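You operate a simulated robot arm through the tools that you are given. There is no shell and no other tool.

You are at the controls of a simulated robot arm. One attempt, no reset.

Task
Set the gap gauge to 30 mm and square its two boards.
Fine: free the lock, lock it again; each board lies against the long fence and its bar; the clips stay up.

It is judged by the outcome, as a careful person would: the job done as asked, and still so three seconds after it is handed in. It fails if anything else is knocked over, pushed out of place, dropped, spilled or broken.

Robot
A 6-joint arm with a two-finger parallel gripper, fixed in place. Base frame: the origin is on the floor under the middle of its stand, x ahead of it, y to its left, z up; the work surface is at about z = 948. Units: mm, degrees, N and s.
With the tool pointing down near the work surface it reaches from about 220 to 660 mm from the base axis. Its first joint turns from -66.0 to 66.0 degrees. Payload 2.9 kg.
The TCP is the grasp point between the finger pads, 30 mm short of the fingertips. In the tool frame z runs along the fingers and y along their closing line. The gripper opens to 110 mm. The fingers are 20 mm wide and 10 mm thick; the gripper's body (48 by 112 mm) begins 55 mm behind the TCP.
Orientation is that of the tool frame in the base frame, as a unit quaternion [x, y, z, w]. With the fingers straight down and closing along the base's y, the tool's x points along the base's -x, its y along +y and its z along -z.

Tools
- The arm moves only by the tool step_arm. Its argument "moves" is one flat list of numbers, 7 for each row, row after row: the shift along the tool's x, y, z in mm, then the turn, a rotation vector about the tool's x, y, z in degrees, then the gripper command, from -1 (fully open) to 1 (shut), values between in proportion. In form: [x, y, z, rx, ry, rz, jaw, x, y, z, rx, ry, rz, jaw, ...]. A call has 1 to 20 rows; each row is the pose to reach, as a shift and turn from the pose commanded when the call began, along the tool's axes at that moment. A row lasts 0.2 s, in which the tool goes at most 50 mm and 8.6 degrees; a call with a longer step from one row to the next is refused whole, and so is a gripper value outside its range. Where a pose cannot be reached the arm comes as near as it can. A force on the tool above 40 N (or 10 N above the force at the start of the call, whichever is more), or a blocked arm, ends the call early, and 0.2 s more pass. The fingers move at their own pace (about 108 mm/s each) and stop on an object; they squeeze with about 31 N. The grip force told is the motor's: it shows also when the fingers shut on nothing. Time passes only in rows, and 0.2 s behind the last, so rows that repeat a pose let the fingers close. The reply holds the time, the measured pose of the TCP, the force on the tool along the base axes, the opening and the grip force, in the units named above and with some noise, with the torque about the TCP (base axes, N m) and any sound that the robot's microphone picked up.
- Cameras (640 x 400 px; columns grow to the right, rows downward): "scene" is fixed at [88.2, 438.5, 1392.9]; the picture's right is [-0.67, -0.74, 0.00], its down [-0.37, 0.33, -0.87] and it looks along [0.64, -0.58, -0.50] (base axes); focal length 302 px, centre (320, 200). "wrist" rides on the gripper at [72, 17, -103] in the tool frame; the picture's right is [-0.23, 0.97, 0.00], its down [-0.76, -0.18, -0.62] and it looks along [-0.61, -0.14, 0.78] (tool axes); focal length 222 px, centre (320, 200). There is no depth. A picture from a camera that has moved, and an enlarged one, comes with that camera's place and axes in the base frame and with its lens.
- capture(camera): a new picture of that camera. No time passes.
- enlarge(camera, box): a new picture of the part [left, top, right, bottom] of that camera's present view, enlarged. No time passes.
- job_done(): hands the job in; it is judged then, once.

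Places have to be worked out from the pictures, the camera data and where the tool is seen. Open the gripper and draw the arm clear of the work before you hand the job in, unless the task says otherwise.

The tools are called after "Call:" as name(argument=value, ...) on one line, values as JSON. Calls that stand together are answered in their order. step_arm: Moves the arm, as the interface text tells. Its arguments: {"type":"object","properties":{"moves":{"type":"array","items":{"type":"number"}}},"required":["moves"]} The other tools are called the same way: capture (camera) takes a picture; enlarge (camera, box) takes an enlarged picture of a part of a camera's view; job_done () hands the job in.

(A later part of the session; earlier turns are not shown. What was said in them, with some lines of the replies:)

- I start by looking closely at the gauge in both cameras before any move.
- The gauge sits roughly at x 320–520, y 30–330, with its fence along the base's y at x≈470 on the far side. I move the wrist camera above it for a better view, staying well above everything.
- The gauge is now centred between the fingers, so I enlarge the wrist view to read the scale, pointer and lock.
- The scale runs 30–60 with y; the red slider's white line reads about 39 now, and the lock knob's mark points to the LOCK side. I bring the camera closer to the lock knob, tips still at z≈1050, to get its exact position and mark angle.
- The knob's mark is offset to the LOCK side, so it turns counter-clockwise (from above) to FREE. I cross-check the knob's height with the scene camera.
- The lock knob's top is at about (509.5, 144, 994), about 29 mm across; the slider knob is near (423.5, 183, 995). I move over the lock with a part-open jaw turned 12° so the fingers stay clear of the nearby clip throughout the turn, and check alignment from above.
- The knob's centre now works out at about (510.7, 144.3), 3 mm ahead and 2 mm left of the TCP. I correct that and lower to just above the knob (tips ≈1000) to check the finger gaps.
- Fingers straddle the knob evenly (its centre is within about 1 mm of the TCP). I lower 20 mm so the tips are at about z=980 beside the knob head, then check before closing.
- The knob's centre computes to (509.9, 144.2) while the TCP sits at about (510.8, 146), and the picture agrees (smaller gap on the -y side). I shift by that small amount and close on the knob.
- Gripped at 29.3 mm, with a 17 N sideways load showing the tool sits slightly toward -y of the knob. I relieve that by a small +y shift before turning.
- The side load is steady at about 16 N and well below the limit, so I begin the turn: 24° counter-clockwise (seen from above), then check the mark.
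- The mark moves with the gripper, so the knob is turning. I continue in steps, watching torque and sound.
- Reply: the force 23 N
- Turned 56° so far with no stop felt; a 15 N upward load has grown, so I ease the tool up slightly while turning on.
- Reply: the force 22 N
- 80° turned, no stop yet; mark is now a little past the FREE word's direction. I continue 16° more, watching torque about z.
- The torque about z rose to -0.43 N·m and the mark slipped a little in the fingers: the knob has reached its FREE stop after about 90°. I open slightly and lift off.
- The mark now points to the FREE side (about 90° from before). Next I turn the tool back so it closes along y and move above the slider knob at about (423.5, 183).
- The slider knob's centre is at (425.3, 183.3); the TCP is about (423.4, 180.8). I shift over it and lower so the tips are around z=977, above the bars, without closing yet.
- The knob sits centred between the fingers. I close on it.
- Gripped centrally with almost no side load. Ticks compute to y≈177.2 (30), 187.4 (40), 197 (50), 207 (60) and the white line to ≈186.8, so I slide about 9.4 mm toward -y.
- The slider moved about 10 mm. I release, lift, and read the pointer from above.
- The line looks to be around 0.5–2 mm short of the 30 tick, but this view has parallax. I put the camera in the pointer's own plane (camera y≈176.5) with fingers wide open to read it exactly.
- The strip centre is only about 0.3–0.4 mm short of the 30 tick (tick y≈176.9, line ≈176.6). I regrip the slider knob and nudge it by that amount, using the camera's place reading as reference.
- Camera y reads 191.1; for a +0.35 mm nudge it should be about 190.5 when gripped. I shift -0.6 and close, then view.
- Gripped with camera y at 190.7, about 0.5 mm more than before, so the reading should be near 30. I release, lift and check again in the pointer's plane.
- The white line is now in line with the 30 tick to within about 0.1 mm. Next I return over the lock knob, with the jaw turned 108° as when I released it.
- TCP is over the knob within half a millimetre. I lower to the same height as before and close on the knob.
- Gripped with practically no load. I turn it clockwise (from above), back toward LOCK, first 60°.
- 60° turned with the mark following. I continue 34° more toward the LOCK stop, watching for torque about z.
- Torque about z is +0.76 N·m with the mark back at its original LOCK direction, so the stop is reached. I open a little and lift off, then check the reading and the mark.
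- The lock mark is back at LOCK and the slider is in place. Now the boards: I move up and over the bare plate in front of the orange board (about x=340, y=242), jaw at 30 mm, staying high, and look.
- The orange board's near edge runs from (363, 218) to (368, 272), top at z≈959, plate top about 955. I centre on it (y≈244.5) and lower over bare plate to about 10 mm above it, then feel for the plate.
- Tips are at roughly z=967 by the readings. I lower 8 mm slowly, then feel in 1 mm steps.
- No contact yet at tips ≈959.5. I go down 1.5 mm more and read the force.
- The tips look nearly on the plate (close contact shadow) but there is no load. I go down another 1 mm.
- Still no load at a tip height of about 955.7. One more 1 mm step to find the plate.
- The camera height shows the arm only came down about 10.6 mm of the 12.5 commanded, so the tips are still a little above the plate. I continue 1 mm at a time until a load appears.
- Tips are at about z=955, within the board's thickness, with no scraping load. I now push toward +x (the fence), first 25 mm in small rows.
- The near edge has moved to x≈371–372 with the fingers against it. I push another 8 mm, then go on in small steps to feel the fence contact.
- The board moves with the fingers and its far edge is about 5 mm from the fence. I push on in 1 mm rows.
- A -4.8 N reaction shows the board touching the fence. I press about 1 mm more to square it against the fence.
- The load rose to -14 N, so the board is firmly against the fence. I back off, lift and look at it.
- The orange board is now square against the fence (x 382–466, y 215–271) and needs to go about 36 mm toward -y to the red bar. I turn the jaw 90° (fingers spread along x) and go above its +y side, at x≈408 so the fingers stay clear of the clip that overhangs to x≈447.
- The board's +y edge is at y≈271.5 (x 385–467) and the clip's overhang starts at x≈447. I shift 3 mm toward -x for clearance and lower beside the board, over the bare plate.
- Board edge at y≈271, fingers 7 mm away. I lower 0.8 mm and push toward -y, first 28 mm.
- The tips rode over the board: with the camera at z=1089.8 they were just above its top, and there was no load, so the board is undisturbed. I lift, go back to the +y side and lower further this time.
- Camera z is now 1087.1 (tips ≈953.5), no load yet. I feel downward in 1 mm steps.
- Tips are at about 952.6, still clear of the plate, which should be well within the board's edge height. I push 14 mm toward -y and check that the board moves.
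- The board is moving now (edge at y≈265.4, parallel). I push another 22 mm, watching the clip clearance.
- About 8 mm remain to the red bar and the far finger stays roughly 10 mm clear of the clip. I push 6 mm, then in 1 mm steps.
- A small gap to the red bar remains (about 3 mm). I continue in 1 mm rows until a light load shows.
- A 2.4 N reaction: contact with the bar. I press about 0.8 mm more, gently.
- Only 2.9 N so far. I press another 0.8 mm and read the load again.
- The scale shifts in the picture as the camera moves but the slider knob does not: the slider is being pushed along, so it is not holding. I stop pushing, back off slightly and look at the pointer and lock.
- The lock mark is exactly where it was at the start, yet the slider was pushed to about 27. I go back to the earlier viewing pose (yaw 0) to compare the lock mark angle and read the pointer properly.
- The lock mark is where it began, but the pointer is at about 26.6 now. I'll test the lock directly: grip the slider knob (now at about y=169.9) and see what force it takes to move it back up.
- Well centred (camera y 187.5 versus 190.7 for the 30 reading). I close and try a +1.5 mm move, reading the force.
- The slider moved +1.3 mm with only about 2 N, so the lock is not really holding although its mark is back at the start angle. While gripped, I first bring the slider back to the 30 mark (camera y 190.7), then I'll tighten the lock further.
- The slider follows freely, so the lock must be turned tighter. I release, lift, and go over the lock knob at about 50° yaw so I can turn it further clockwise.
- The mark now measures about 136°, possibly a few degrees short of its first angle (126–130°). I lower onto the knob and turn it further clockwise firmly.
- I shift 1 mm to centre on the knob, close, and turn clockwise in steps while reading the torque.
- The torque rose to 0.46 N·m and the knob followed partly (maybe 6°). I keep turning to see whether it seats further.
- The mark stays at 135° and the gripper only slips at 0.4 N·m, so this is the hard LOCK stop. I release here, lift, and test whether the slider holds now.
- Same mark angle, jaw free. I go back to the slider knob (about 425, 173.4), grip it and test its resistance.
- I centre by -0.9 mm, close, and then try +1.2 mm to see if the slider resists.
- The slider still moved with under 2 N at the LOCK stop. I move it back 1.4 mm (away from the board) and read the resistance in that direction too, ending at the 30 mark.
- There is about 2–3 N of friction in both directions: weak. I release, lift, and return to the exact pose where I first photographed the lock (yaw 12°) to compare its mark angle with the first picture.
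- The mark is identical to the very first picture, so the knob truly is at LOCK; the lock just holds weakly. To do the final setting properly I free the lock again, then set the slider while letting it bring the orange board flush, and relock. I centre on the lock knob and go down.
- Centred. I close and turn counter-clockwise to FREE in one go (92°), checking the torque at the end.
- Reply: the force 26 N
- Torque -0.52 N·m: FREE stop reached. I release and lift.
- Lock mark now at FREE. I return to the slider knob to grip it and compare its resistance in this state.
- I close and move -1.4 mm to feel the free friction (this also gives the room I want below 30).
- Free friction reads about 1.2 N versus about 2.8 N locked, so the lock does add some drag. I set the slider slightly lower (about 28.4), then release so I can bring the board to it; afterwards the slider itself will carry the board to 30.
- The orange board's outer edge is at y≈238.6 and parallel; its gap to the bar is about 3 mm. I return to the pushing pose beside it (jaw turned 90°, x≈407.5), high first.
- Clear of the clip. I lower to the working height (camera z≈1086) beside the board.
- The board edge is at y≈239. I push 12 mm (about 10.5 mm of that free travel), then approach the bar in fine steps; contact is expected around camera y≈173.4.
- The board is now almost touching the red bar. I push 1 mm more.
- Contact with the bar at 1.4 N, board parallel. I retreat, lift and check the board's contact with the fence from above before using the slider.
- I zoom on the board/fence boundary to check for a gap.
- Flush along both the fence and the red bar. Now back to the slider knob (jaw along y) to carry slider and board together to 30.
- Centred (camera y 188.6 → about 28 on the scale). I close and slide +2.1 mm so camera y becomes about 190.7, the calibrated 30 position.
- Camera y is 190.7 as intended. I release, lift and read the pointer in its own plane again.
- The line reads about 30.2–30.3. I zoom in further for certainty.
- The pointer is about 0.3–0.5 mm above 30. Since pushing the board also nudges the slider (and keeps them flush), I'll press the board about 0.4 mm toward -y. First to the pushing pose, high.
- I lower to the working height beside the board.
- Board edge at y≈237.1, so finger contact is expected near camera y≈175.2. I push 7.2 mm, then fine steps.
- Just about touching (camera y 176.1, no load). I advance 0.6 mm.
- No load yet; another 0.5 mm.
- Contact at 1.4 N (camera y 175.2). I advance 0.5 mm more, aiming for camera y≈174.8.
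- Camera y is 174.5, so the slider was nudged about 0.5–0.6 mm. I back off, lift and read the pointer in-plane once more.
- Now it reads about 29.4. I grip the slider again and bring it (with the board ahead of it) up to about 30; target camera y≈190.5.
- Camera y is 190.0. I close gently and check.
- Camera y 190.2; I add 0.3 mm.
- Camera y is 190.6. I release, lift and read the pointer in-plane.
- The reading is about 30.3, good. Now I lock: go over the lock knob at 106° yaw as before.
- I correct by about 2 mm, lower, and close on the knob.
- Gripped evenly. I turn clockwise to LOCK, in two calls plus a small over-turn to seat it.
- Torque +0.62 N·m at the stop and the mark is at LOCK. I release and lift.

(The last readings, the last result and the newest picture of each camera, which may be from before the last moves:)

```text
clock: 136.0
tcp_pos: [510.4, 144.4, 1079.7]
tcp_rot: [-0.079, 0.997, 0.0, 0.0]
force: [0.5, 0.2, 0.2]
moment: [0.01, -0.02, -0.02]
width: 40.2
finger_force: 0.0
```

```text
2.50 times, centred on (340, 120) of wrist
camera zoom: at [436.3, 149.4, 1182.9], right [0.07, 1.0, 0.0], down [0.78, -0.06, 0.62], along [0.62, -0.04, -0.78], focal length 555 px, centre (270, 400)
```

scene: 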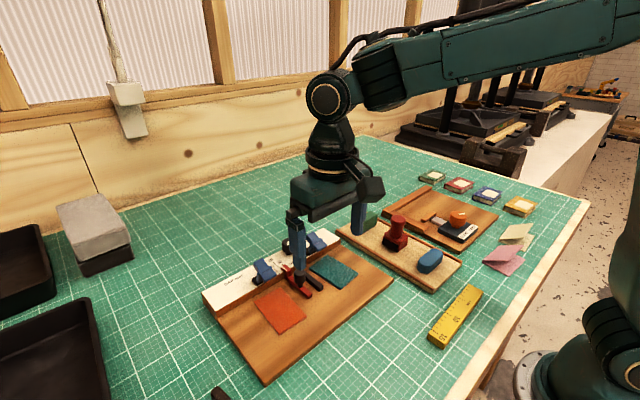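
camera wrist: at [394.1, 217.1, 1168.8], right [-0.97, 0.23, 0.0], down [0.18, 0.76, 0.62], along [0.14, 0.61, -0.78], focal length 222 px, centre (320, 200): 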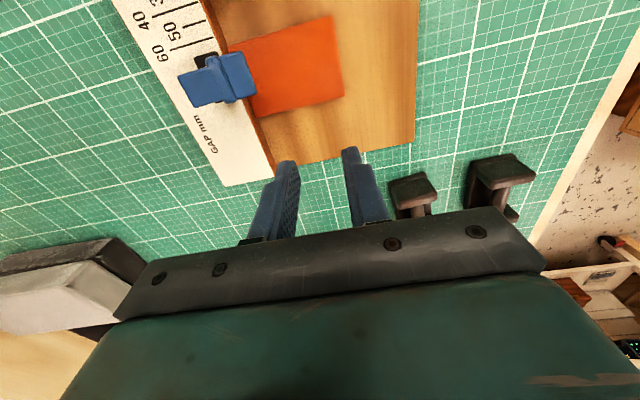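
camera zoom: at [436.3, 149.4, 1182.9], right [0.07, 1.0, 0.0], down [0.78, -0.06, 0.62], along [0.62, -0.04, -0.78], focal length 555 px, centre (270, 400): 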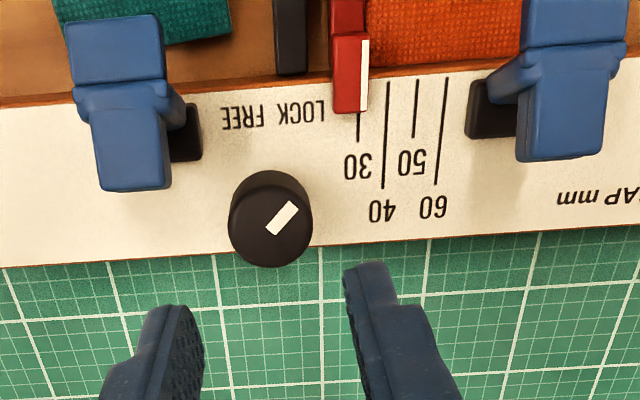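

The lock mark is at its LOCK stop again. Now the teal board: it lies with its near edge from (376, 71) to (370, 128), rotated about 5°. I go to the bare plate in front of it (x≈348, y≈100) with the jaw along y at 30 mm.

Call:
step_arm(moves=[34, -3.5, 0, 0, 0, 2, 0.35, 67, -7, 0, 0, 0, 4, 0.4545, 100, -10.5, 0, 0, 0, 6, 0.4545, 134, -14, 5, 0, 0, 8, 0.4545, 166.9, -17.3, 20, 0, 0, 9, 0.4545, 166.9, -17.3, 20, 0, 0, 9, 0.4545])

Call:
enlarge(camera="wrist", box=[220, 60, 440, 230])

Call:
enlarge(camera="scene", box=[230, 210, 410, 330])

```text
clock: 137.4
tcp_pos: [348.0, 101.2, 1060.1]
tcp_rot: [0.0, 1.0, 0.0, 0.0]
force: [0.2, -0.2, 0.0]
moment: [0.0, 0.0, 0.0]
width: 30.1
finger_force: 0.0
```

```text
2.35 times, centred on (330, 145) of wrist
camera zoom: at [275.7, 117.3, 1162.4], right [0.23, 0.97, 0.0], down [0.76, -0.18, 0.62], along [0.61, -0.14, -0.78], focal length 523 px, centre (296, 329)
```

zoom: 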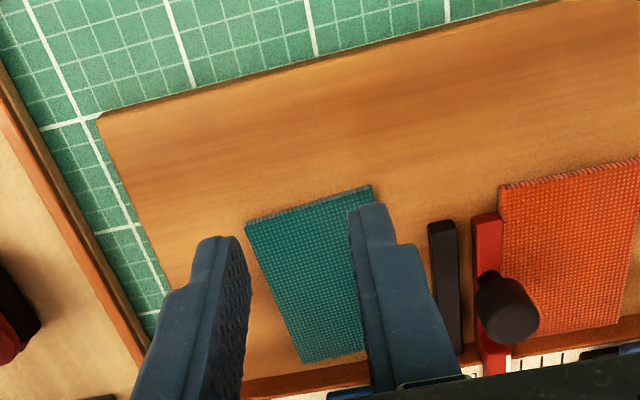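

```text
3.33 times, centred on (320, 270) of scene
camera zoom: at [88.2, 438.5, 1392.9], right [-0.67, -0.74, 0.0], down [-0.37, 0.33, -0.87], along [0.64, -0.58, -0.5], focal length 1008 px, centre (320, -33)
```

zoom: 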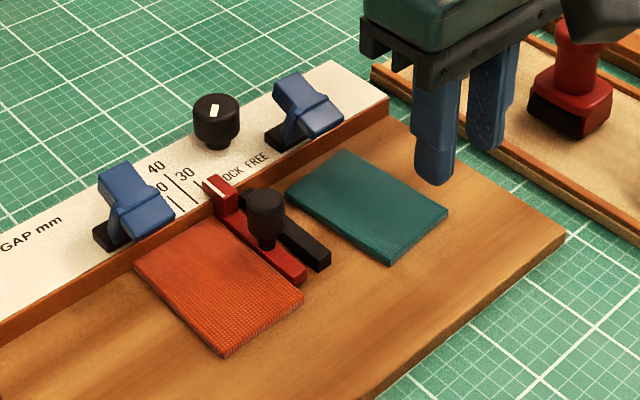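

Teal near edge confirmed at x≈370–375. I lower to the working height (camera z≈1086).

Call:
step_arm(moves=[0, 0, 20, 0, 0, 0, 0.4545, 0, 0, 40, 0, 0, 0, 0.4545, 0, 0, 60, 0, 0, 0, 0.4545, 0, 0, 72, 0, 0, 0, 0.4545, 0, 0, 76, 0, 0, 0, 0.4545, 0, 0, 76, 0, 0, 0, 0.4545])

Call:
enlarge(camera="wrist", box=[220, 60, 440, 230])

Call:
enlarge(camera="scene", box=[330, 260, 390, 300])

```text
clock: 138.8
tcp_pos: [348.0, 103.1, 982.3]
tcp_rot: [0.0, 1.0, 0.0, 0.0]
force: [-0.6, -0.3, -0.2]
moment: [0.02, -0.04, 0.02]
width: 30.2
finger_force: 0.2
```

```text
2.35 times, centred on (330, 145) of wrist
camera zoom: at [275.6, 118.5, 1086.2], right [0.23, 0.97, 0.0], down [0.76, -0.18, 0.62], along [0.61, -0.14, -0.78], focal length 523 px, centre (296, 329)
```

zoom: 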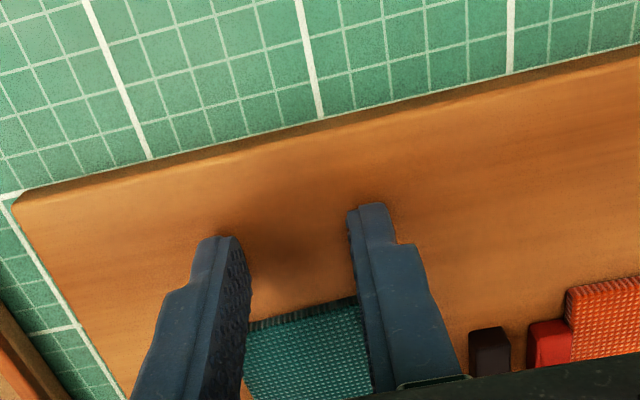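

```text
10.00 times, centred on (360, 280) of scene
camera zoom: at [88.2, 438.5, 1392.9], right [-0.67, -0.74, 0.0], down [-0.37, 0.33, -0.87], along [0.64, -0.58, -0.5], focal length 3026 px, centre (-80, -600)
```

zoom: 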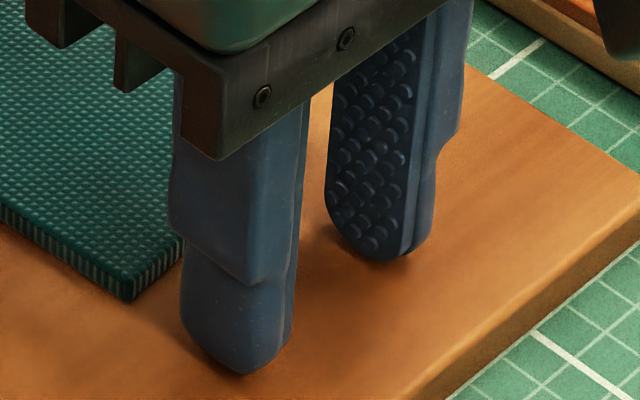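

Good height. I push toward the fence: first 18 mm.

Call:
step_arm(moves=[-4, 0, 0, 0, 0, 0, 0.4545, -8, 0, 0, 0, 0, 0, 0.4545, -12, 0, 0, 0, 0, 0, 0.4545, -15, 0, 0, 0, 0, 0, 0.4545, -18, 0, 0, 0, 0, 0, 0.4545])

Call:
enlarge(camera="wrist", box=[240, 100, 420, 230])

Call:
enlarge(camera="scene", box=[290, 230, 390, 300])

```text
clock: 140.0
tcp_pos: [365.5, 102.2, 982.1]
tcp_rot: [0.001, 1.0, 0.0, 0.0]
force: [0.5, -0.3, 0.3]
moment: [0.03, -0.01, -0.03]
width: 29.8
finger_force: 0.0
```

```text
3.08 times, centred on (330, 165) of wrist
camera zoom: at [293.9, 118.0, 1086.0], right [0.23, 0.97, 0.0], down [0.76, -0.18, 0.62], along [0.61, -0.14, -0.78], focal length 684 px, centre (289, 308)
```

zoom: 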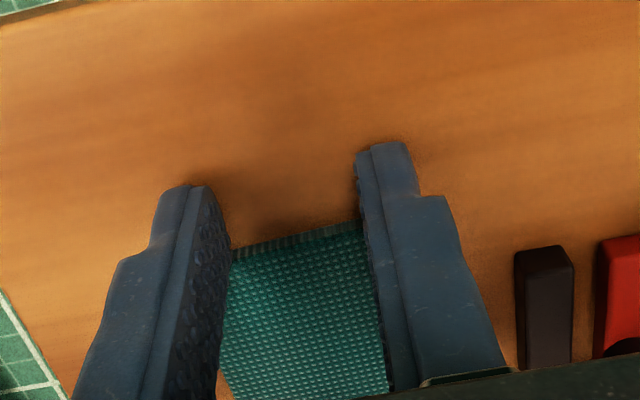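

```text
5.71 times, centred on (340, 265) of scene
camera zoom: at [88.2, 438.5, 1392.9], right [-0.67, -0.74, 0.0], down [-0.37, 0.33, -0.87], along [0.64, -0.58, -0.5], focal length 1729 px, centre (206, -171)
```

zoom: 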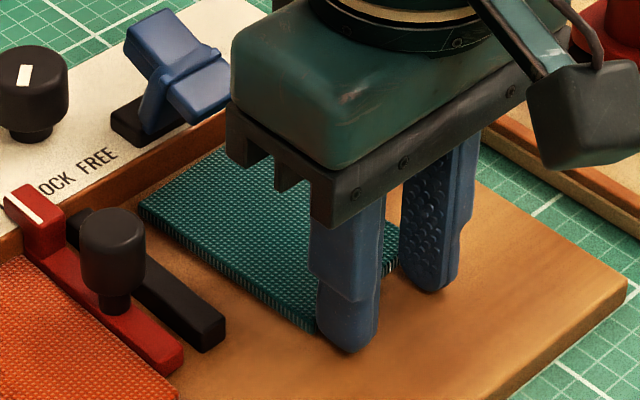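

The board is turning square as it is pushed. I continue 5 mm, then small steps.

Call:
step_arm(moves=[-2, 0, 0, 0, 0, 0, 0.4545, -4, 0, 0, 0, 0, 0, 0.4545, -5.5, 0, 0, 0, 0, 0, 0.4545])

Call:
enlarge(camera="wrist", box=[240, 100, 420, 230])

```text
clock: 140.8
tcp_pos: [372.0, 101.8, 983.0]
tcp_rot: [0.001, 1.0, 0.001, -0.001]
force: [-0.1, 0.2, 0.2]
moment: [0.0, 0.01, -0.01]
width: 29.8
finger_force: 0.1
```

```text
3.08 times, centred on (330, 165) of wrist
camera zoom: at [299.5, 118.3, 1086.2], right [0.23, 0.97, 0.0], down [0.76, -0.18, 0.62], along [0.61, -0.14, -0.78], focal length 684 px, centre (289, 308)
```

zoom: 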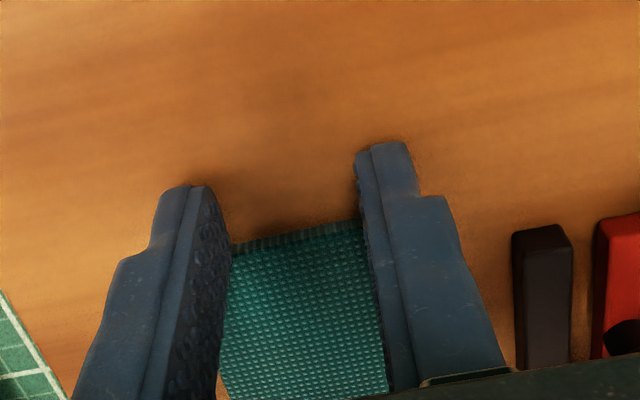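

Call:
step_arm(moves=[-0.8, 0, 0, 0, 0, 0, 0.4545, -1.6, 0, 0, 0, 0, 0, 0.4545, -2.2, 0, 0, 0, 0, 0, 0.4545])

Call:
enlarge(camera="wrist", box=[240, 100, 420, 230])

```text
clock: 141.6
tcp_pos: [374.3, 101.9, 983.2]
tcp_rot: [-0.001, 1.0, 0.001, 0.0]
force: [-1.9, 0.0, 0.2]
moment: [0.02, 0.05, 0.03]
width: 30.5
finger_force: 0.2
```

```text
3.08 times, centred on (330, 165) of wrist
camera zoom: at [301.1, 118.4, 1086.2], right [0.23, 0.97, 0.0], down [0.76, -0.18, 0.62], along [0.61, -0.14, -0.78], focal length 684 px, centre (289, 308)
```

zoom: 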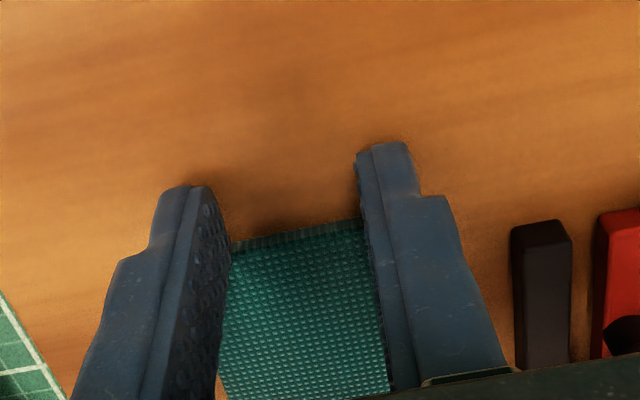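

A -1.9 N reaction: first contact with the fence. I press 1 mm more.

Call:
step_arm(moves=[-0.5, 0, 0, 0, 0, 0, 0.4545, -1.0, 0, 0, 0, 0, 0, 0.4545])

Call:
enlarge(camera="wrist", box=[240, 100, 420, 230])

```text
clock: 142.2
tcp_pos: [374.1, 101.0, 981.4]
tcp_rot: [-0.001, 1.0, 0.001, -0.001]
force: [-5.3, 1.1, 3.3]
moment: [0.03, 0.09, 0.03]
width: 30.8
finger_force: 0.7
```

```text
3.08 times, centred on (330, 165) of wrist
camera zoom: at [301.7, 118.5, 1086.2], right [0.23, 0.97, 0.0], down [0.76, -0.18, 0.62], along [0.61, -0.14, -0.78], focal length 684 px, centre (289, 308)
```

zoom: 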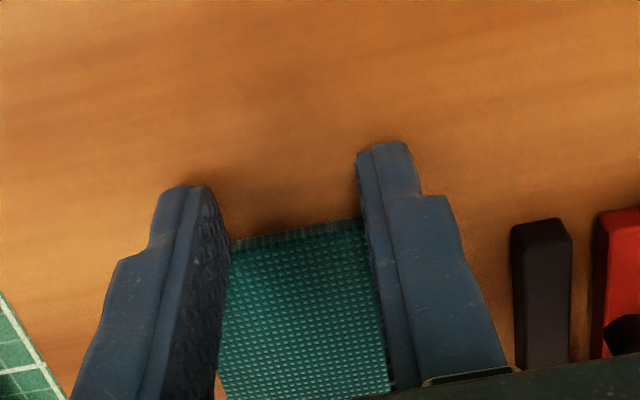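

I press another 0.5 mm to make sure it is flush.

Call:
step_arm(moves=[-0.3, 0, 0, 0, 0, 0, 0.4545, -0.6, 0, 0, 0, 0, 0, 0.4545])

Call:
step_arm(moves=[3, 0, 0, 0, 0, 0, 0.4545, 12, 0, -2, 0, 0, 0, 0.4545, 20, 0, -25, 0, 0, 0, 0.4545, 20, 0, -60, 0, 0, 0, 0.4545, 20, 0, -95, 0, 0, 0, 0.4545, 20, 0, -95, 0, 0, 0, -1, 20, 0, -95, 0, 0, 0, -1])

Call:
enlarge(camera="wrist", box=[200, 80, 440, 240])

Call:
enlarge(camera="scene", box=[240, 210, 400, 320])

```text
clock: 142.8
tcp_pos: [373.9, 102.7, 982.6]
tcp_rot: [0.0, 1.0, 0.0, -0.002]
force: [-13.8, -0.4, 7.1]
moment: [0.0, 0.31, -0.04]
width: 30.4
finger_force: 0.9
```

```text
clock: 144.4
tcp_pos: [355.4, 102.0, 1077.1]
tcp_rot: [0.0, 1.0, 0.0, 0.0]
force: [-0.7, 0.4, -0.1]
moment: [-0.02, -0.02, 0.01]
width: 110.2
finger_force: 0.1
```

```text
2.50 times, centred on (320, 160) of wrist
camera zoom: at [282.8, 117.5, 1180.8], right [0.23, 0.97, 0.0], down [0.76, -0.18, 0.62], along [0.61, -0.14, -0.78], focal length 555 px, centre (320, 300)
```

zoom: 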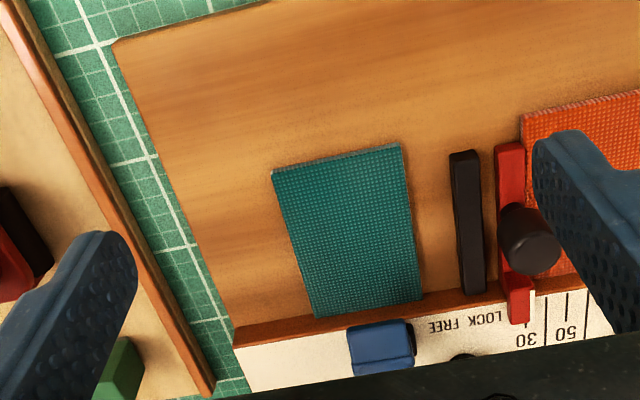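

```text
3.64 times, centred on (320, 265) of scene
camera zoom: at [88.2, 438.5, 1392.9], right [-0.67, -0.74, 0.0], down [-0.37, 0.33, -0.87], along [0.64, -0.58, -0.5], focal length 1100 px, centre (320, -36)
```

zoom: 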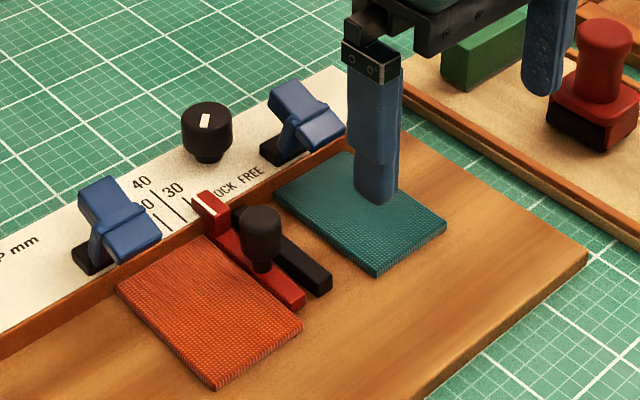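

The teal board is square on the fence (x 383.5–469.7, y 72–128) and needs about 21 mm toward +y to reach the black bar. I turn the jaw to -90° (camera then sees the board) and go above its -y side at x≈408.

Call:
step_arm(moves=[-5, -4.5, 0, 0, 0, 8.2, 0, -10, -9, 0, 0, 0, 16.4, 0.4545, -15, -13.5, 0, 0, 0, 24.6, 0.4545, -20, -18, 0, 0, 0, 32.8, 0.4545, -25, -22.5, 0, 0, 0, 41, 0.4545, -30, -27, 0, 0, 0, 49.2, 0.4545, -35, -31.5, 0, 0, 0, 57.4, 0.4545, -40, -36, 0, 0, 0, 65.6, 0.4545, -45, -40.5, 0, 0, 0, 73.8, 0.4545, -50, -45, 0, 0, 0, 82, 0.4545, -53.2, -48.5, 0, 0, 0, 90, 0.4545, -53.2, -48.5, 0, 0, 0, 90, 0.4545])

Call:
capture(camera="wrist")

Call:
enlarge(camera="wrist", box=[200, 20, 460, 220])

Call:
capture(camera="scene")

```text
clock: 147.0
tcp_pos: [409.6, 52.7, 1076.7]
tcp_rot: [0.708, 0.706, 0.0, -0.001]
force: [0.4, -0.9, -1.2]
moment: [0.01, 0.01, 0.01]
width: 30.1
finger_force: 0.1
```

```text
taken
camera wrist: at [425.6, 124.6, 1180.0], right [0.97, -0.23, 0.0], down [-0.18, -0.76, 0.62], along [-0.14, -0.61, -0.78], focal length 222 px, centre (320, 200)
```

wrist: 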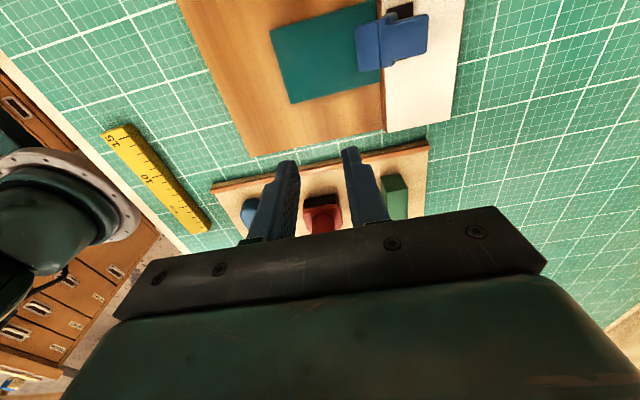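

```text
2.00 times, centred on (330, 120) of wrist
camera zoom: at [425.6, 124.6, 1180.0], right [0.97, -0.23, 0.0], down [-0.18, -0.76, 0.62], along [-0.14, -0.61, -0.78], focal length 444 px, centre (300, 360)
```

zoom: 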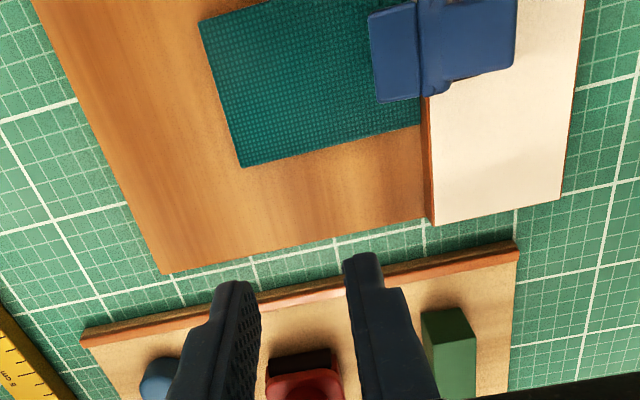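

```text
taken
```

scene: 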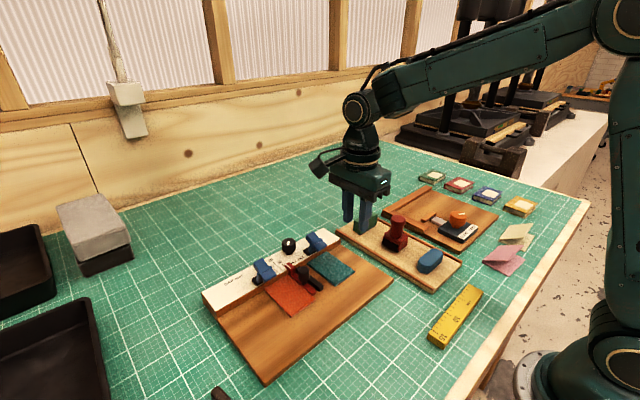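

The -90° pose is reached; teal's -y edge is at y≈70.7, parallel, and the clip overhang begins at x≈448. I lower beside the board.

Call:
step_arm(moves=[0, 0, 25, 0, 0, 0, 0.4545, 0, 0, 50, 0, 0, 0, 0.4545, 0, 0, 75, 0, 0, 0, 0.4545, 0, 0, 90, 0, 0, 0, 0.4545, 0, 0, 94, 0, 0, 0, 0.4545, 0, 0, 94, 0, 0, 0, 0.4545])

Call:
enlarge(camera="wrist", box=[200, 20, 460, 220])

Call:
enlarge(camera="scene", box=[310, 220, 410, 290])

```text
clock: 148.4
tcp_pos: [409.4, 52.8, 982.6]
tcp_rot: [0.707, 0.707, -0.001, 0.0]
force: [-0.2, -0.4, 1.4]
moment: [0.03, 0.0, -0.01]
width: 29.9
finger_force: 0.0
```

```text
2.00 times, centred on (330, 120) of wrist
camera zoom: at [425.7, 124.7, 1085.8], right [0.97, -0.23, 0.0], down [-0.18, -0.76, 0.62], along [-0.14, -0.61, -0.78], focal length 444 px, centre (300, 360)
```

zoom: 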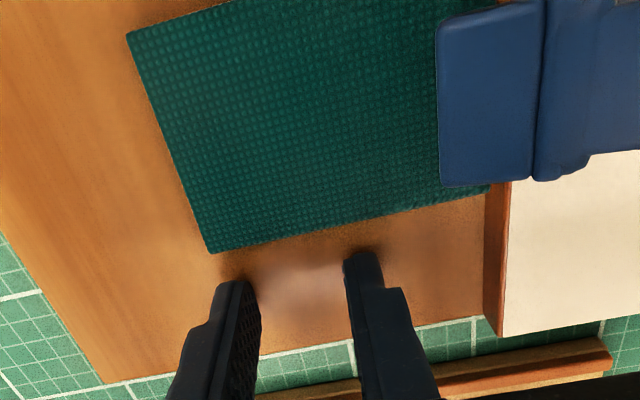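

```text
5.71 times, centred on (360, 255) of scene
camera zoom: at [88.2, 438.5, 1392.9], right [-0.67, -0.74, 0.0], down [-0.37, 0.33, -0.87], along [0.64, -0.58, -0.5], focal length 1729 px, centre (91, -114)
```

zoom: 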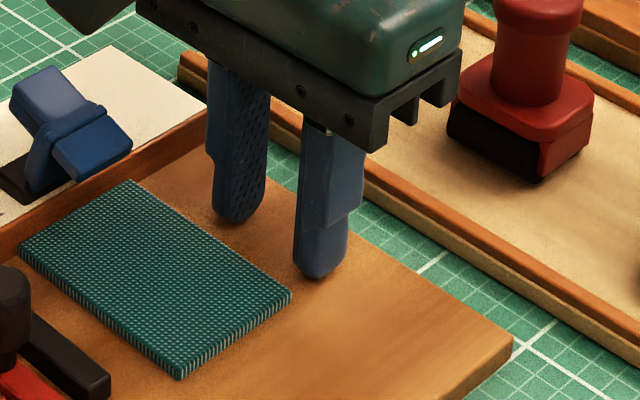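

Clear of the tray and clip. I push toward +y: first 22 mm (8 mm of it free travel).

Call:
step_arm(moves=[4, 0, 0, 0, 0, 0, 0.4545, 8, 0, 0, 0, 0, 0, 0.4545, 11, 0, 0, 0, 0, 0, 0.4545, 14, 0, 0, 0, 0, 0, 0.4545, 17, 0, 0, 0, 0, 0, 0.4545, 20, 0, 0, 0, 0, 0, 0.4545, 22, 0, 0, 0, 0, 0, 0.4545])

Call:
enlarge(camera="wrist", box=[200, 20, 460, 220])

Call:
enlarge(camera="scene", box=[290, 220, 390, 290])

```text
clock: 150.0
tcp_pos: [408.1, 76.2, 983.4]
tcp_rot: [0.707, 0.707, -0.001, 0.0]
force: [-1.1, -0.4, -0.3]
moment: [-0.01, 0.02, 0.02]
width: 30.1
finger_force: 0.1
```

```text
2.00 times, centred on (330, 120) of wrist
camera zoom: at [425.1, 147.5, 1087.3], right [0.97, -0.23, 0.0], down [-0.18, -0.76, 0.62], along [-0.14, -0.61, -0.78], focal length 444 px, centre (300, 360)
```

zoom: 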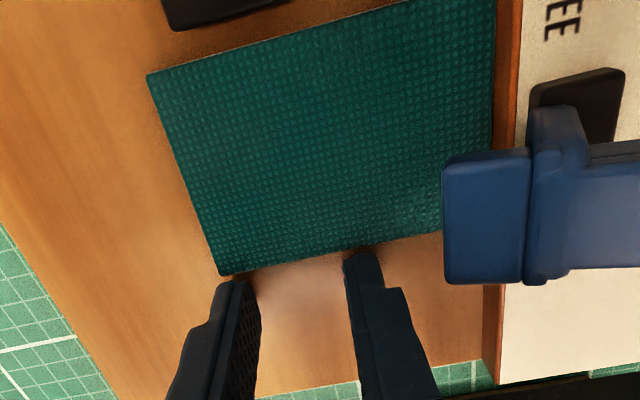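

```text
5.71 times, centred on (340, 255) of scene
camera zoom: at [88.2, 438.5, 1392.9], right [-0.67, -0.74, 0.0], down [-0.37, 0.33, -0.87], along [0.64, -0.58, -0.5], focal length 1729 px, centre (206, -114)
```

zoom: 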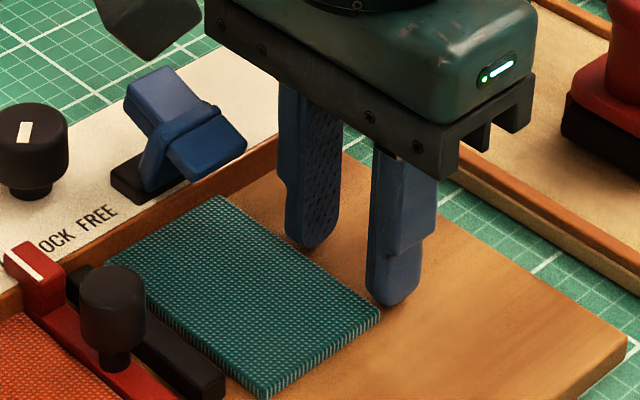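

The board follows; about 7 mm remain. I push 5 mm more (easing 0.8 mm down), then fine steps.

Call:
step_arm(moves=[2, 0, 0.8, 0, 0, 0, 0.4545, 4, 0, 0.8, 0, 0, 0, 0.4545, 5, 0, 0.8, 0, 0, 0, 0.4545, 5, 0, 0.8, 0, 0, 0, 0.4545])

Call:
enlarge(camera="wrist", box=[200, 20, 460, 220])

```text
clock: 151.0
tcp_pos: [409.1, 81.4, 982.9]
tcp_rot: [0.707, 0.707, 0.001, 0.0]
force: [-0.1, 0.2, -0.9]
moment: [-0.01, -0.01, 0.02]
width: 30.3
finger_force: 0.1
```

```text
2.00 times, centred on (330, 120) of wrist
camera zoom: at [425.5, 152.9, 1086.3], right [0.97, -0.23, 0.0], down [-0.18, -0.76, 0.62], along [-0.14, -0.61, -0.78], focal length 444 px, centre (300, 360)
```

zoom: 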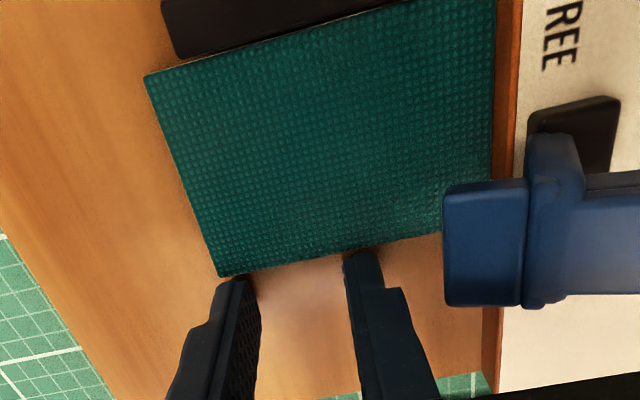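

Nearly at the black bar. I continue in sub-millimetre rows.

Call:
step_arm(moves=[0.6, 0, 0, 0, 0, 0, 0.4545, 1.2, 0, 0, 0, 0, 0, 0.4545, 1.6, 0, 0, 0, 0, 0, 0.4545])

Call:
enlarge(camera="wrist", box=[250, 20, 410, 130])

```text
clock: 151.8
tcp_pos: [408.7, 80.1, 982.7]
tcp_rot: [0.707, 0.707, 0.0, 0.001]
force: [0.8, -3.3, 0.5]
moment: [-0.06, -0.01, -0.04]
width: 30.4
finger_force: 0.5
```

```text
3.64 times, centred on (330, 75) of wrist
camera zoom: at [425.1, 153.9, 1086.1], right [0.97, -0.23, 0.0], down [-0.18, -0.76, 0.62], along [-0.14, -0.61, -0.78], focal length 808 px, centre (284, 654)
```

zoom: 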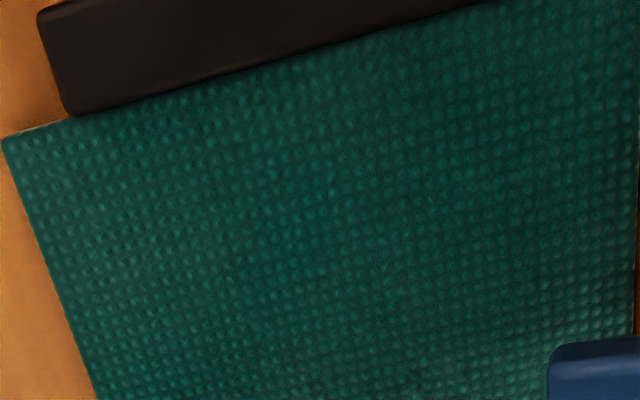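

Contact with the black bar (-3.3 N). I press 0.6 mm more and check that the load rises (bar fixed).

Call:
step_arm(moves=[0.3, 0, 0, 0, 0, 0, 0.4545, 0.6, 0, 0, 0, 0, 0, 0.4545])

Call:
enlarge(camera="wrist", box=[200, 20, 460, 220])

```text
clock: 152.4
tcp_pos: [408.7, 81.1, 981.3]
tcp_rot: [0.708, 0.706, 0.0, 0.001]
force: [-1.8, -8.2, 2.3]
moment: [-0.16, -0.01, 0.02]
width: 30.3
finger_force: 0.4
```

```text
2.00 times, centred on (330, 120) of wrist
camera zoom: at [425.3, 154.1, 1086.0], right [0.97, -0.23, 0.0], down [-0.18, -0.76, 0.62], along [-0.14, -0.61, -0.78], focal length 444 px, centre (300, 360)
```

zoom: 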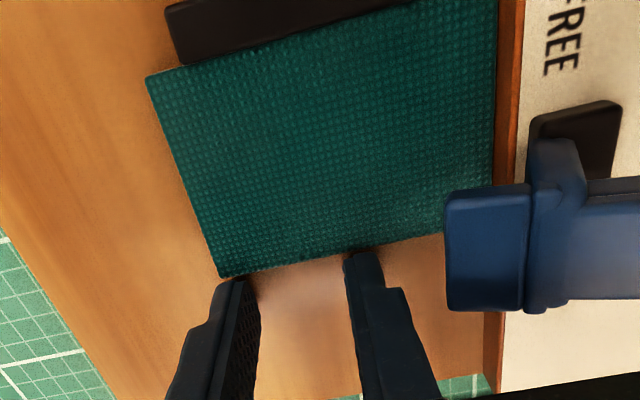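

The load rose to -8 N, so the teal board is firmly against the fixed bar. I back off, lift, and inspect both boards.

Call:
step_arm(moves=[-3, 0, 0, 0, 0, 0, 0.4545, -10, 0, -3, 0, 0, 0, 0.4545, -12, 0, -35, 0, 0, 0, 0.4545, -12, 0, -70, 0, 0, 0, 0.4545, -12, 0, -100, 0, 0, 0, 0.4545, -12, 0, -100, 0, 0, 0, 0.4545])

Call:
enlarge(camera="wrist", box=[240, 0, 440, 140])

Call:
enlarge(camera="scene", box=[260, 230, 380, 310])

```text
clock: 153.8
tcp_pos: [408.6, 71.2, 1082.1]
tcp_rot: [0.707, 0.707, 0.0, 0.0]
force: [0.5, 0.2, 0.0]
moment: [-0.03, 0.04, -0.01]
width: 29.9
finger_force: 0.2
```

```text
2.86 times, centred on (340, 70) of wrist
camera zoom: at [425.4, 142.5, 1186.1], right [0.97, -0.23, 0.0], down [-0.18, -0.76, 0.62], along [-0.14, -0.61, -0.78], focal length 635 px, centre (263, 571)
```

zoom: 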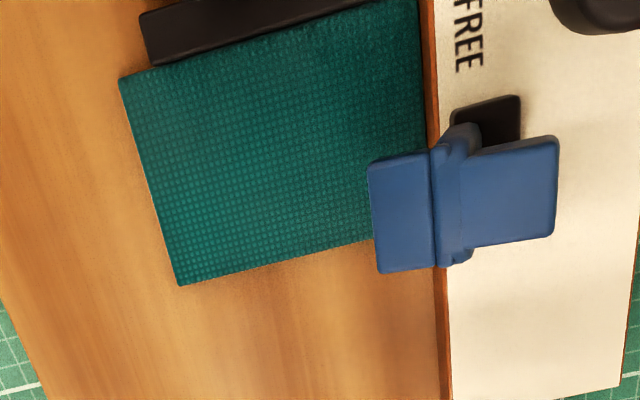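

```text
5.00 times, centred on (320, 270) of scene
camera zoom: at [88.2, 438.5, 1392.9], right [-0.67, -0.74, 0.0], down [-0.37, 0.33, -0.87], along [0.64, -0.58, -0.5], focal length 1513 px, centre (320, -150)
```

zoom: 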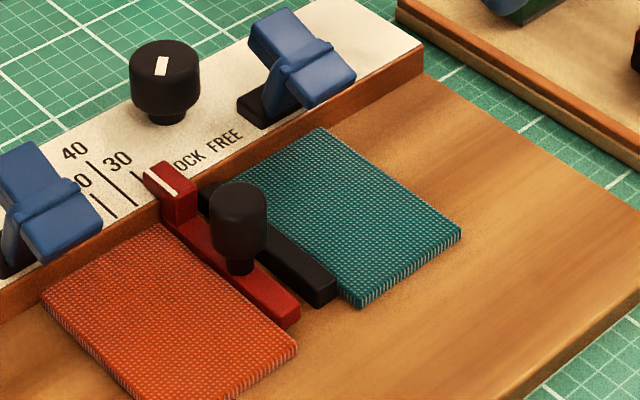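

Both boards look seated. I zoom on the fence contact of each and on the bars.

Call:
enlarge(camera="scene", box=[295, 238, 345, 273])

Call:
enlarge(camera="scene", box=[260, 255, 310, 290])

Call:
enlarge(camera="wrist", box=[340, 0, 400, 50])

```text
11.43 times, centred on (320, 256) of scene
camera zoom: at [88.2, 438.5, 1392.9], right [-0.67, -0.74, 0.0], down [-0.37, 0.33, -0.87], along [0.64, -0.58, -0.5], focal length 3458 px, centre (320, -434)
```

zoom: 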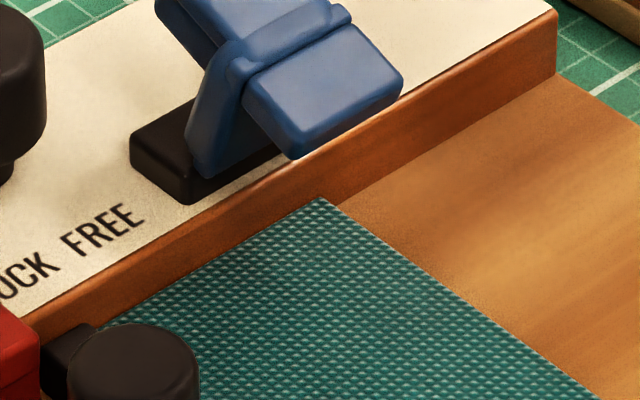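

```text
11.43 times, centred on (285, 272) of scene
camera zoom: at [88.2, 438.5, 1392.9], right [-0.67, -0.74, 0.0], down [-0.37, 0.33, -0.87], along [0.64, -0.58, -0.5], focal length 3458 px, centre (720, -629)
```

zoom: 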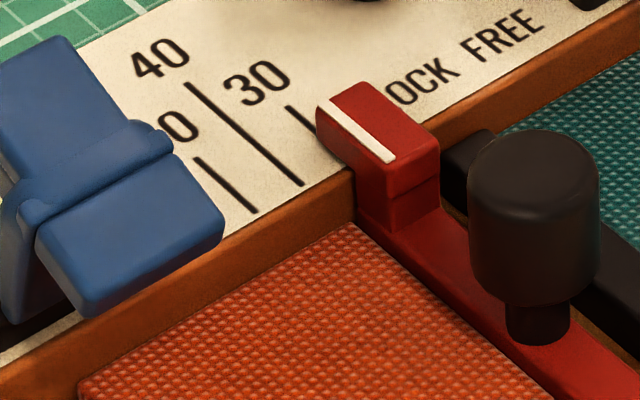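

```text
8.00 times, centred on (370, 25) of wrist
camera zoom: at [425.4, 142.5, 1186.1], right [0.97, -0.23, 0.0], down [-0.18, -0.76, 0.62], along [-0.14, -0.61, -0.78], focal length 1777 px, centre (-80, 1600)
```

zoom: 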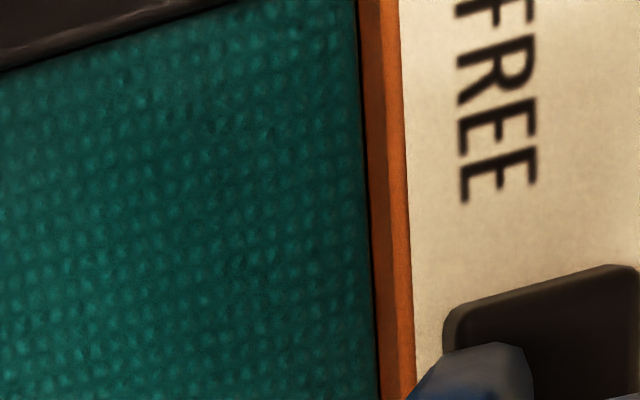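

Both boards are flush with the fence and bars. Now I return to the reading pose (yaw 0, camera y≈177) to verify the gap reading after locking.

Call:
step_arm(moves=[8, -1.7, 0, 0, 0, -8.2, 0.3, 16, -3.4, 0, 0, 0, -16.4, 0, 24, -5, 0, 0, 0, -24.6, -0.5, 32, -6.7, 0, 0, 0, -32.8, -1, 40, -8.4, 0, 0, 0, -41, -1, 48, -10, 0, 0, 0, -49.2, -1, 56, -11.7, 0, 0, 0, -57.4, -1, 64, -13.4, 0, 0, 0, -65.6, -1, 72, -15, 0, 0, 0, -73.8, -1, 80, -16.7, 0, 0, 0, -82, -1, 89.5, -18.4, 5, 0, 0, -90, -1, 89.5, -18.4, 5, 0, 0, -90, -1])

Call:
enlarge(camera="wrist", box=[340, 178, 368, 204])

Call:
enlarge(camera="wrist", box=[250, 60, 430, 210])

Call:
enlarge(camera="wrist", box=[310, 110, 380, 190])

```text
clock: 156.4
tcp_pos: [389.3, 160.6, 1077.6]
tcp_rot: [-0.001, 1.0, 0.001, -0.001]
force: [-0.1, -0.4, -0.4]
moment: [0.0, -0.02, 0.02]
width: 110.2
finger_force: 0.1
```

```text
15.38 times, centred on (354, 191) of wrist
camera zoom: at [316.8, 176.8, 1181.2], right [0.23, 0.97, 0.0], down [0.76, -0.18, 0.62], along [0.61, -0.14, -0.78], focal length 3417 px, centre (-203, 338)
```

zoom: 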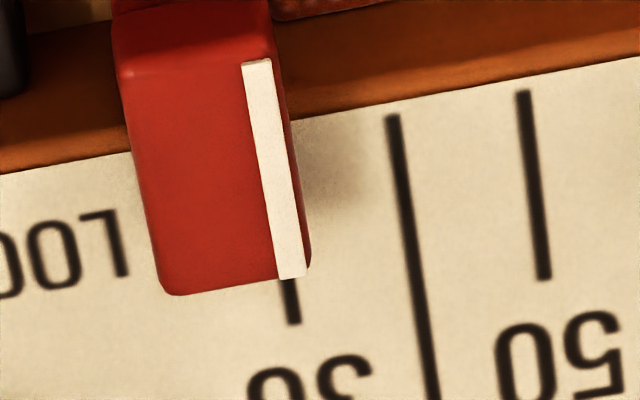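

```text
2.67 times, centred on (340, 135) of wrist
camera zoom: at [316.8, 176.8, 1181.2], right [0.23, 0.97, 0.0], down [0.76, -0.18, 0.62], along [0.61, -0.14, -0.78], focal length 592 px, centre (267, 373)
```

zoom: 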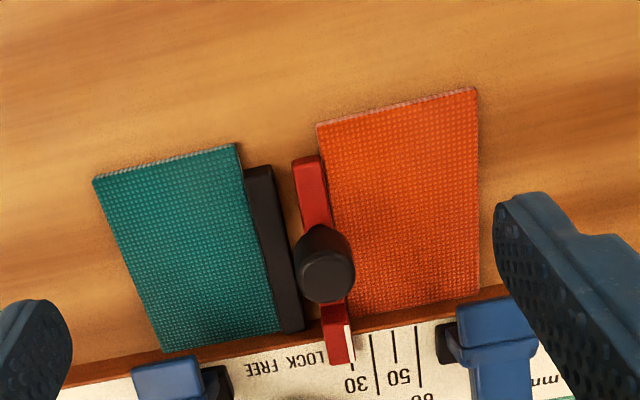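

```text
5.00 times, centred on (345, 150) of wrist
camera zoom: at [316.8, 176.8, 1181.2], right [0.23, 0.97, 0.0], down [0.76, -0.18, 0.62], along [0.61, -0.14, -0.78], focal length 1111 px, centre (195, 450)
```

zoom: 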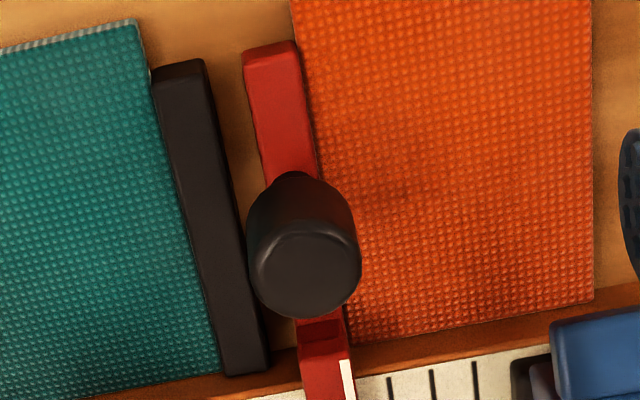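

The boards' inner edges compute to y≈149.3 and 179.5 (gap ≈30.2 mm) and the pointer sits on the 30 tick within about 0.2 mm; lock at LOCK, both clips up. The jaw is open, so I raise the arm clear of the work and check everything once more.

Call:
step_arm(moves=[0, 0, -40, 0, 0, 0, -1, 1, -10, -80, 0, 0, 0, -1, 2, -40, -115, 0, 0, 0, -1, 4, -75, -145, 0, 0, 0, -1, 5, -110, -178, 0, 0, 0, -1, 5, -110, -178, 0, 0, 0, -1, 5, -110, -178, 0, 0, 0, -1])

Call:
capture(camera="scene")

Call:
enlarge(camera="scene", box=[190, 210, 410, 390])

Call:
enlarge(camera="wrist", box=[290, 0, 530, 170])

Call:
enlarge(camera="scene", box=[260, 230, 360, 300])

```text
clock: 158.0
tcp_pos: [385.3, 50.8, 1256.7]
tcp_rot: [0.0, 1.0, 0.0, 0.0]
force: [-0.3, 0.2, -0.1]
moment: [0.0, -0.02, -0.03]
width: 109.7
finger_force: 0.1
```

```text
taken
```

scene: 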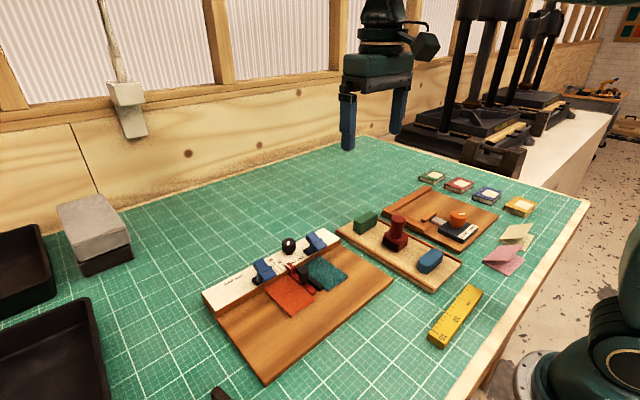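

```text
2.22 times, centred on (300, 300) of scene
camera zoom: at [88.2, 438.5, 1392.9], right [-0.67, -0.74, 0.0], down [-0.37, 0.33, -0.87], along [0.64, -0.58, -0.5], focal length 672 px, centre (364, -22)
```

zoom: 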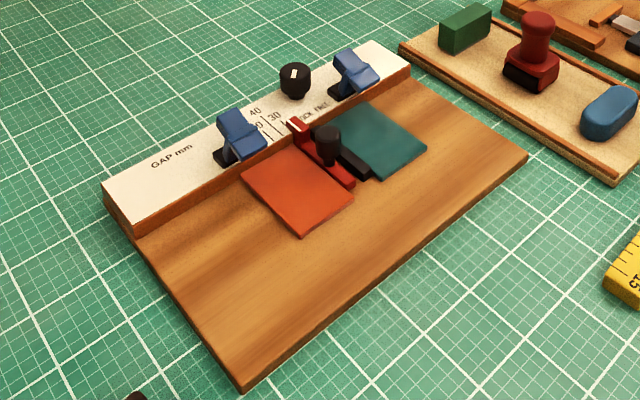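

```text
2.35 times, centred on (410, 85) of wrist
camera zoom: at [313.0, 67.1, 1359.8], right [0.23, 0.97, 0.0], down [0.76, -0.18, 0.62], along [0.61, -0.14, -0.78], focal length 523 px, centre (108, 471)
```

zoom: 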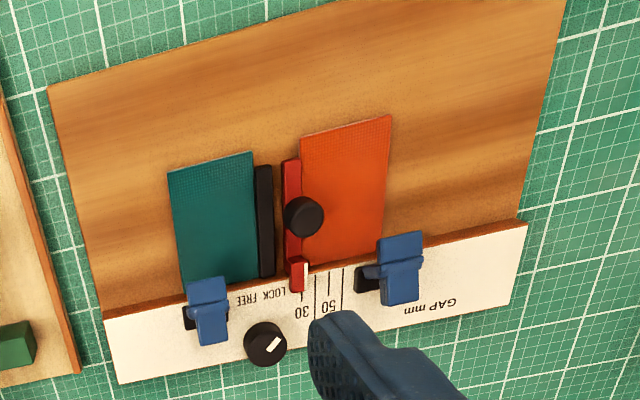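

```text
5.71 times, centred on (310, 265) of scene
camera zoom: at [88.2, 438.5, 1392.9], right [-0.67, -0.74, 0.0], down [-0.37, 0.33, -0.87], along [0.64, -0.58, -0.5], focal length 1729 px, centre (377, -171)
```

zoom: 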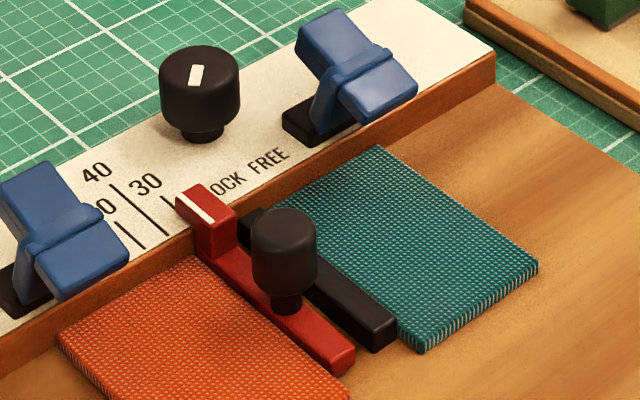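

Everything checks out: the pointer is on 30, the lock is at LOCK and both boards sit flush on the fence and their bars. The clips are up, nothing else has moved and the arm is clear, so I hand the job in.

Call:
job_done()

```text
The job is handed in.
```

The gap gauge is set to 30 mm and locked, and I've handed the job in. I haven't been shown a verdict.

- **Gap:** the pointer sat on the 30 tick to within about 0.3 mm when I read it after locking. The distance between the boards' inner edges worked out to about 30.2 mm.
- **Lock:** it was freed and then turned back to its LOCK stop. It holds weakly, though. With it at LOCK, a push of about 3 N still moved the slider, compared with about 1 N when free. That happened once while I was seating the orange board, so I freed the lock, reset the slider and locked it again.
- **Boards:** the orange board lies against the fence and the red bar. The teal board lies against the fence and the black bar.
- **Clips and surroundings:** both clips are still up, and nothing else looks moved or knocked over in the last pictures. The gripper is open and the arm is clear of the work.
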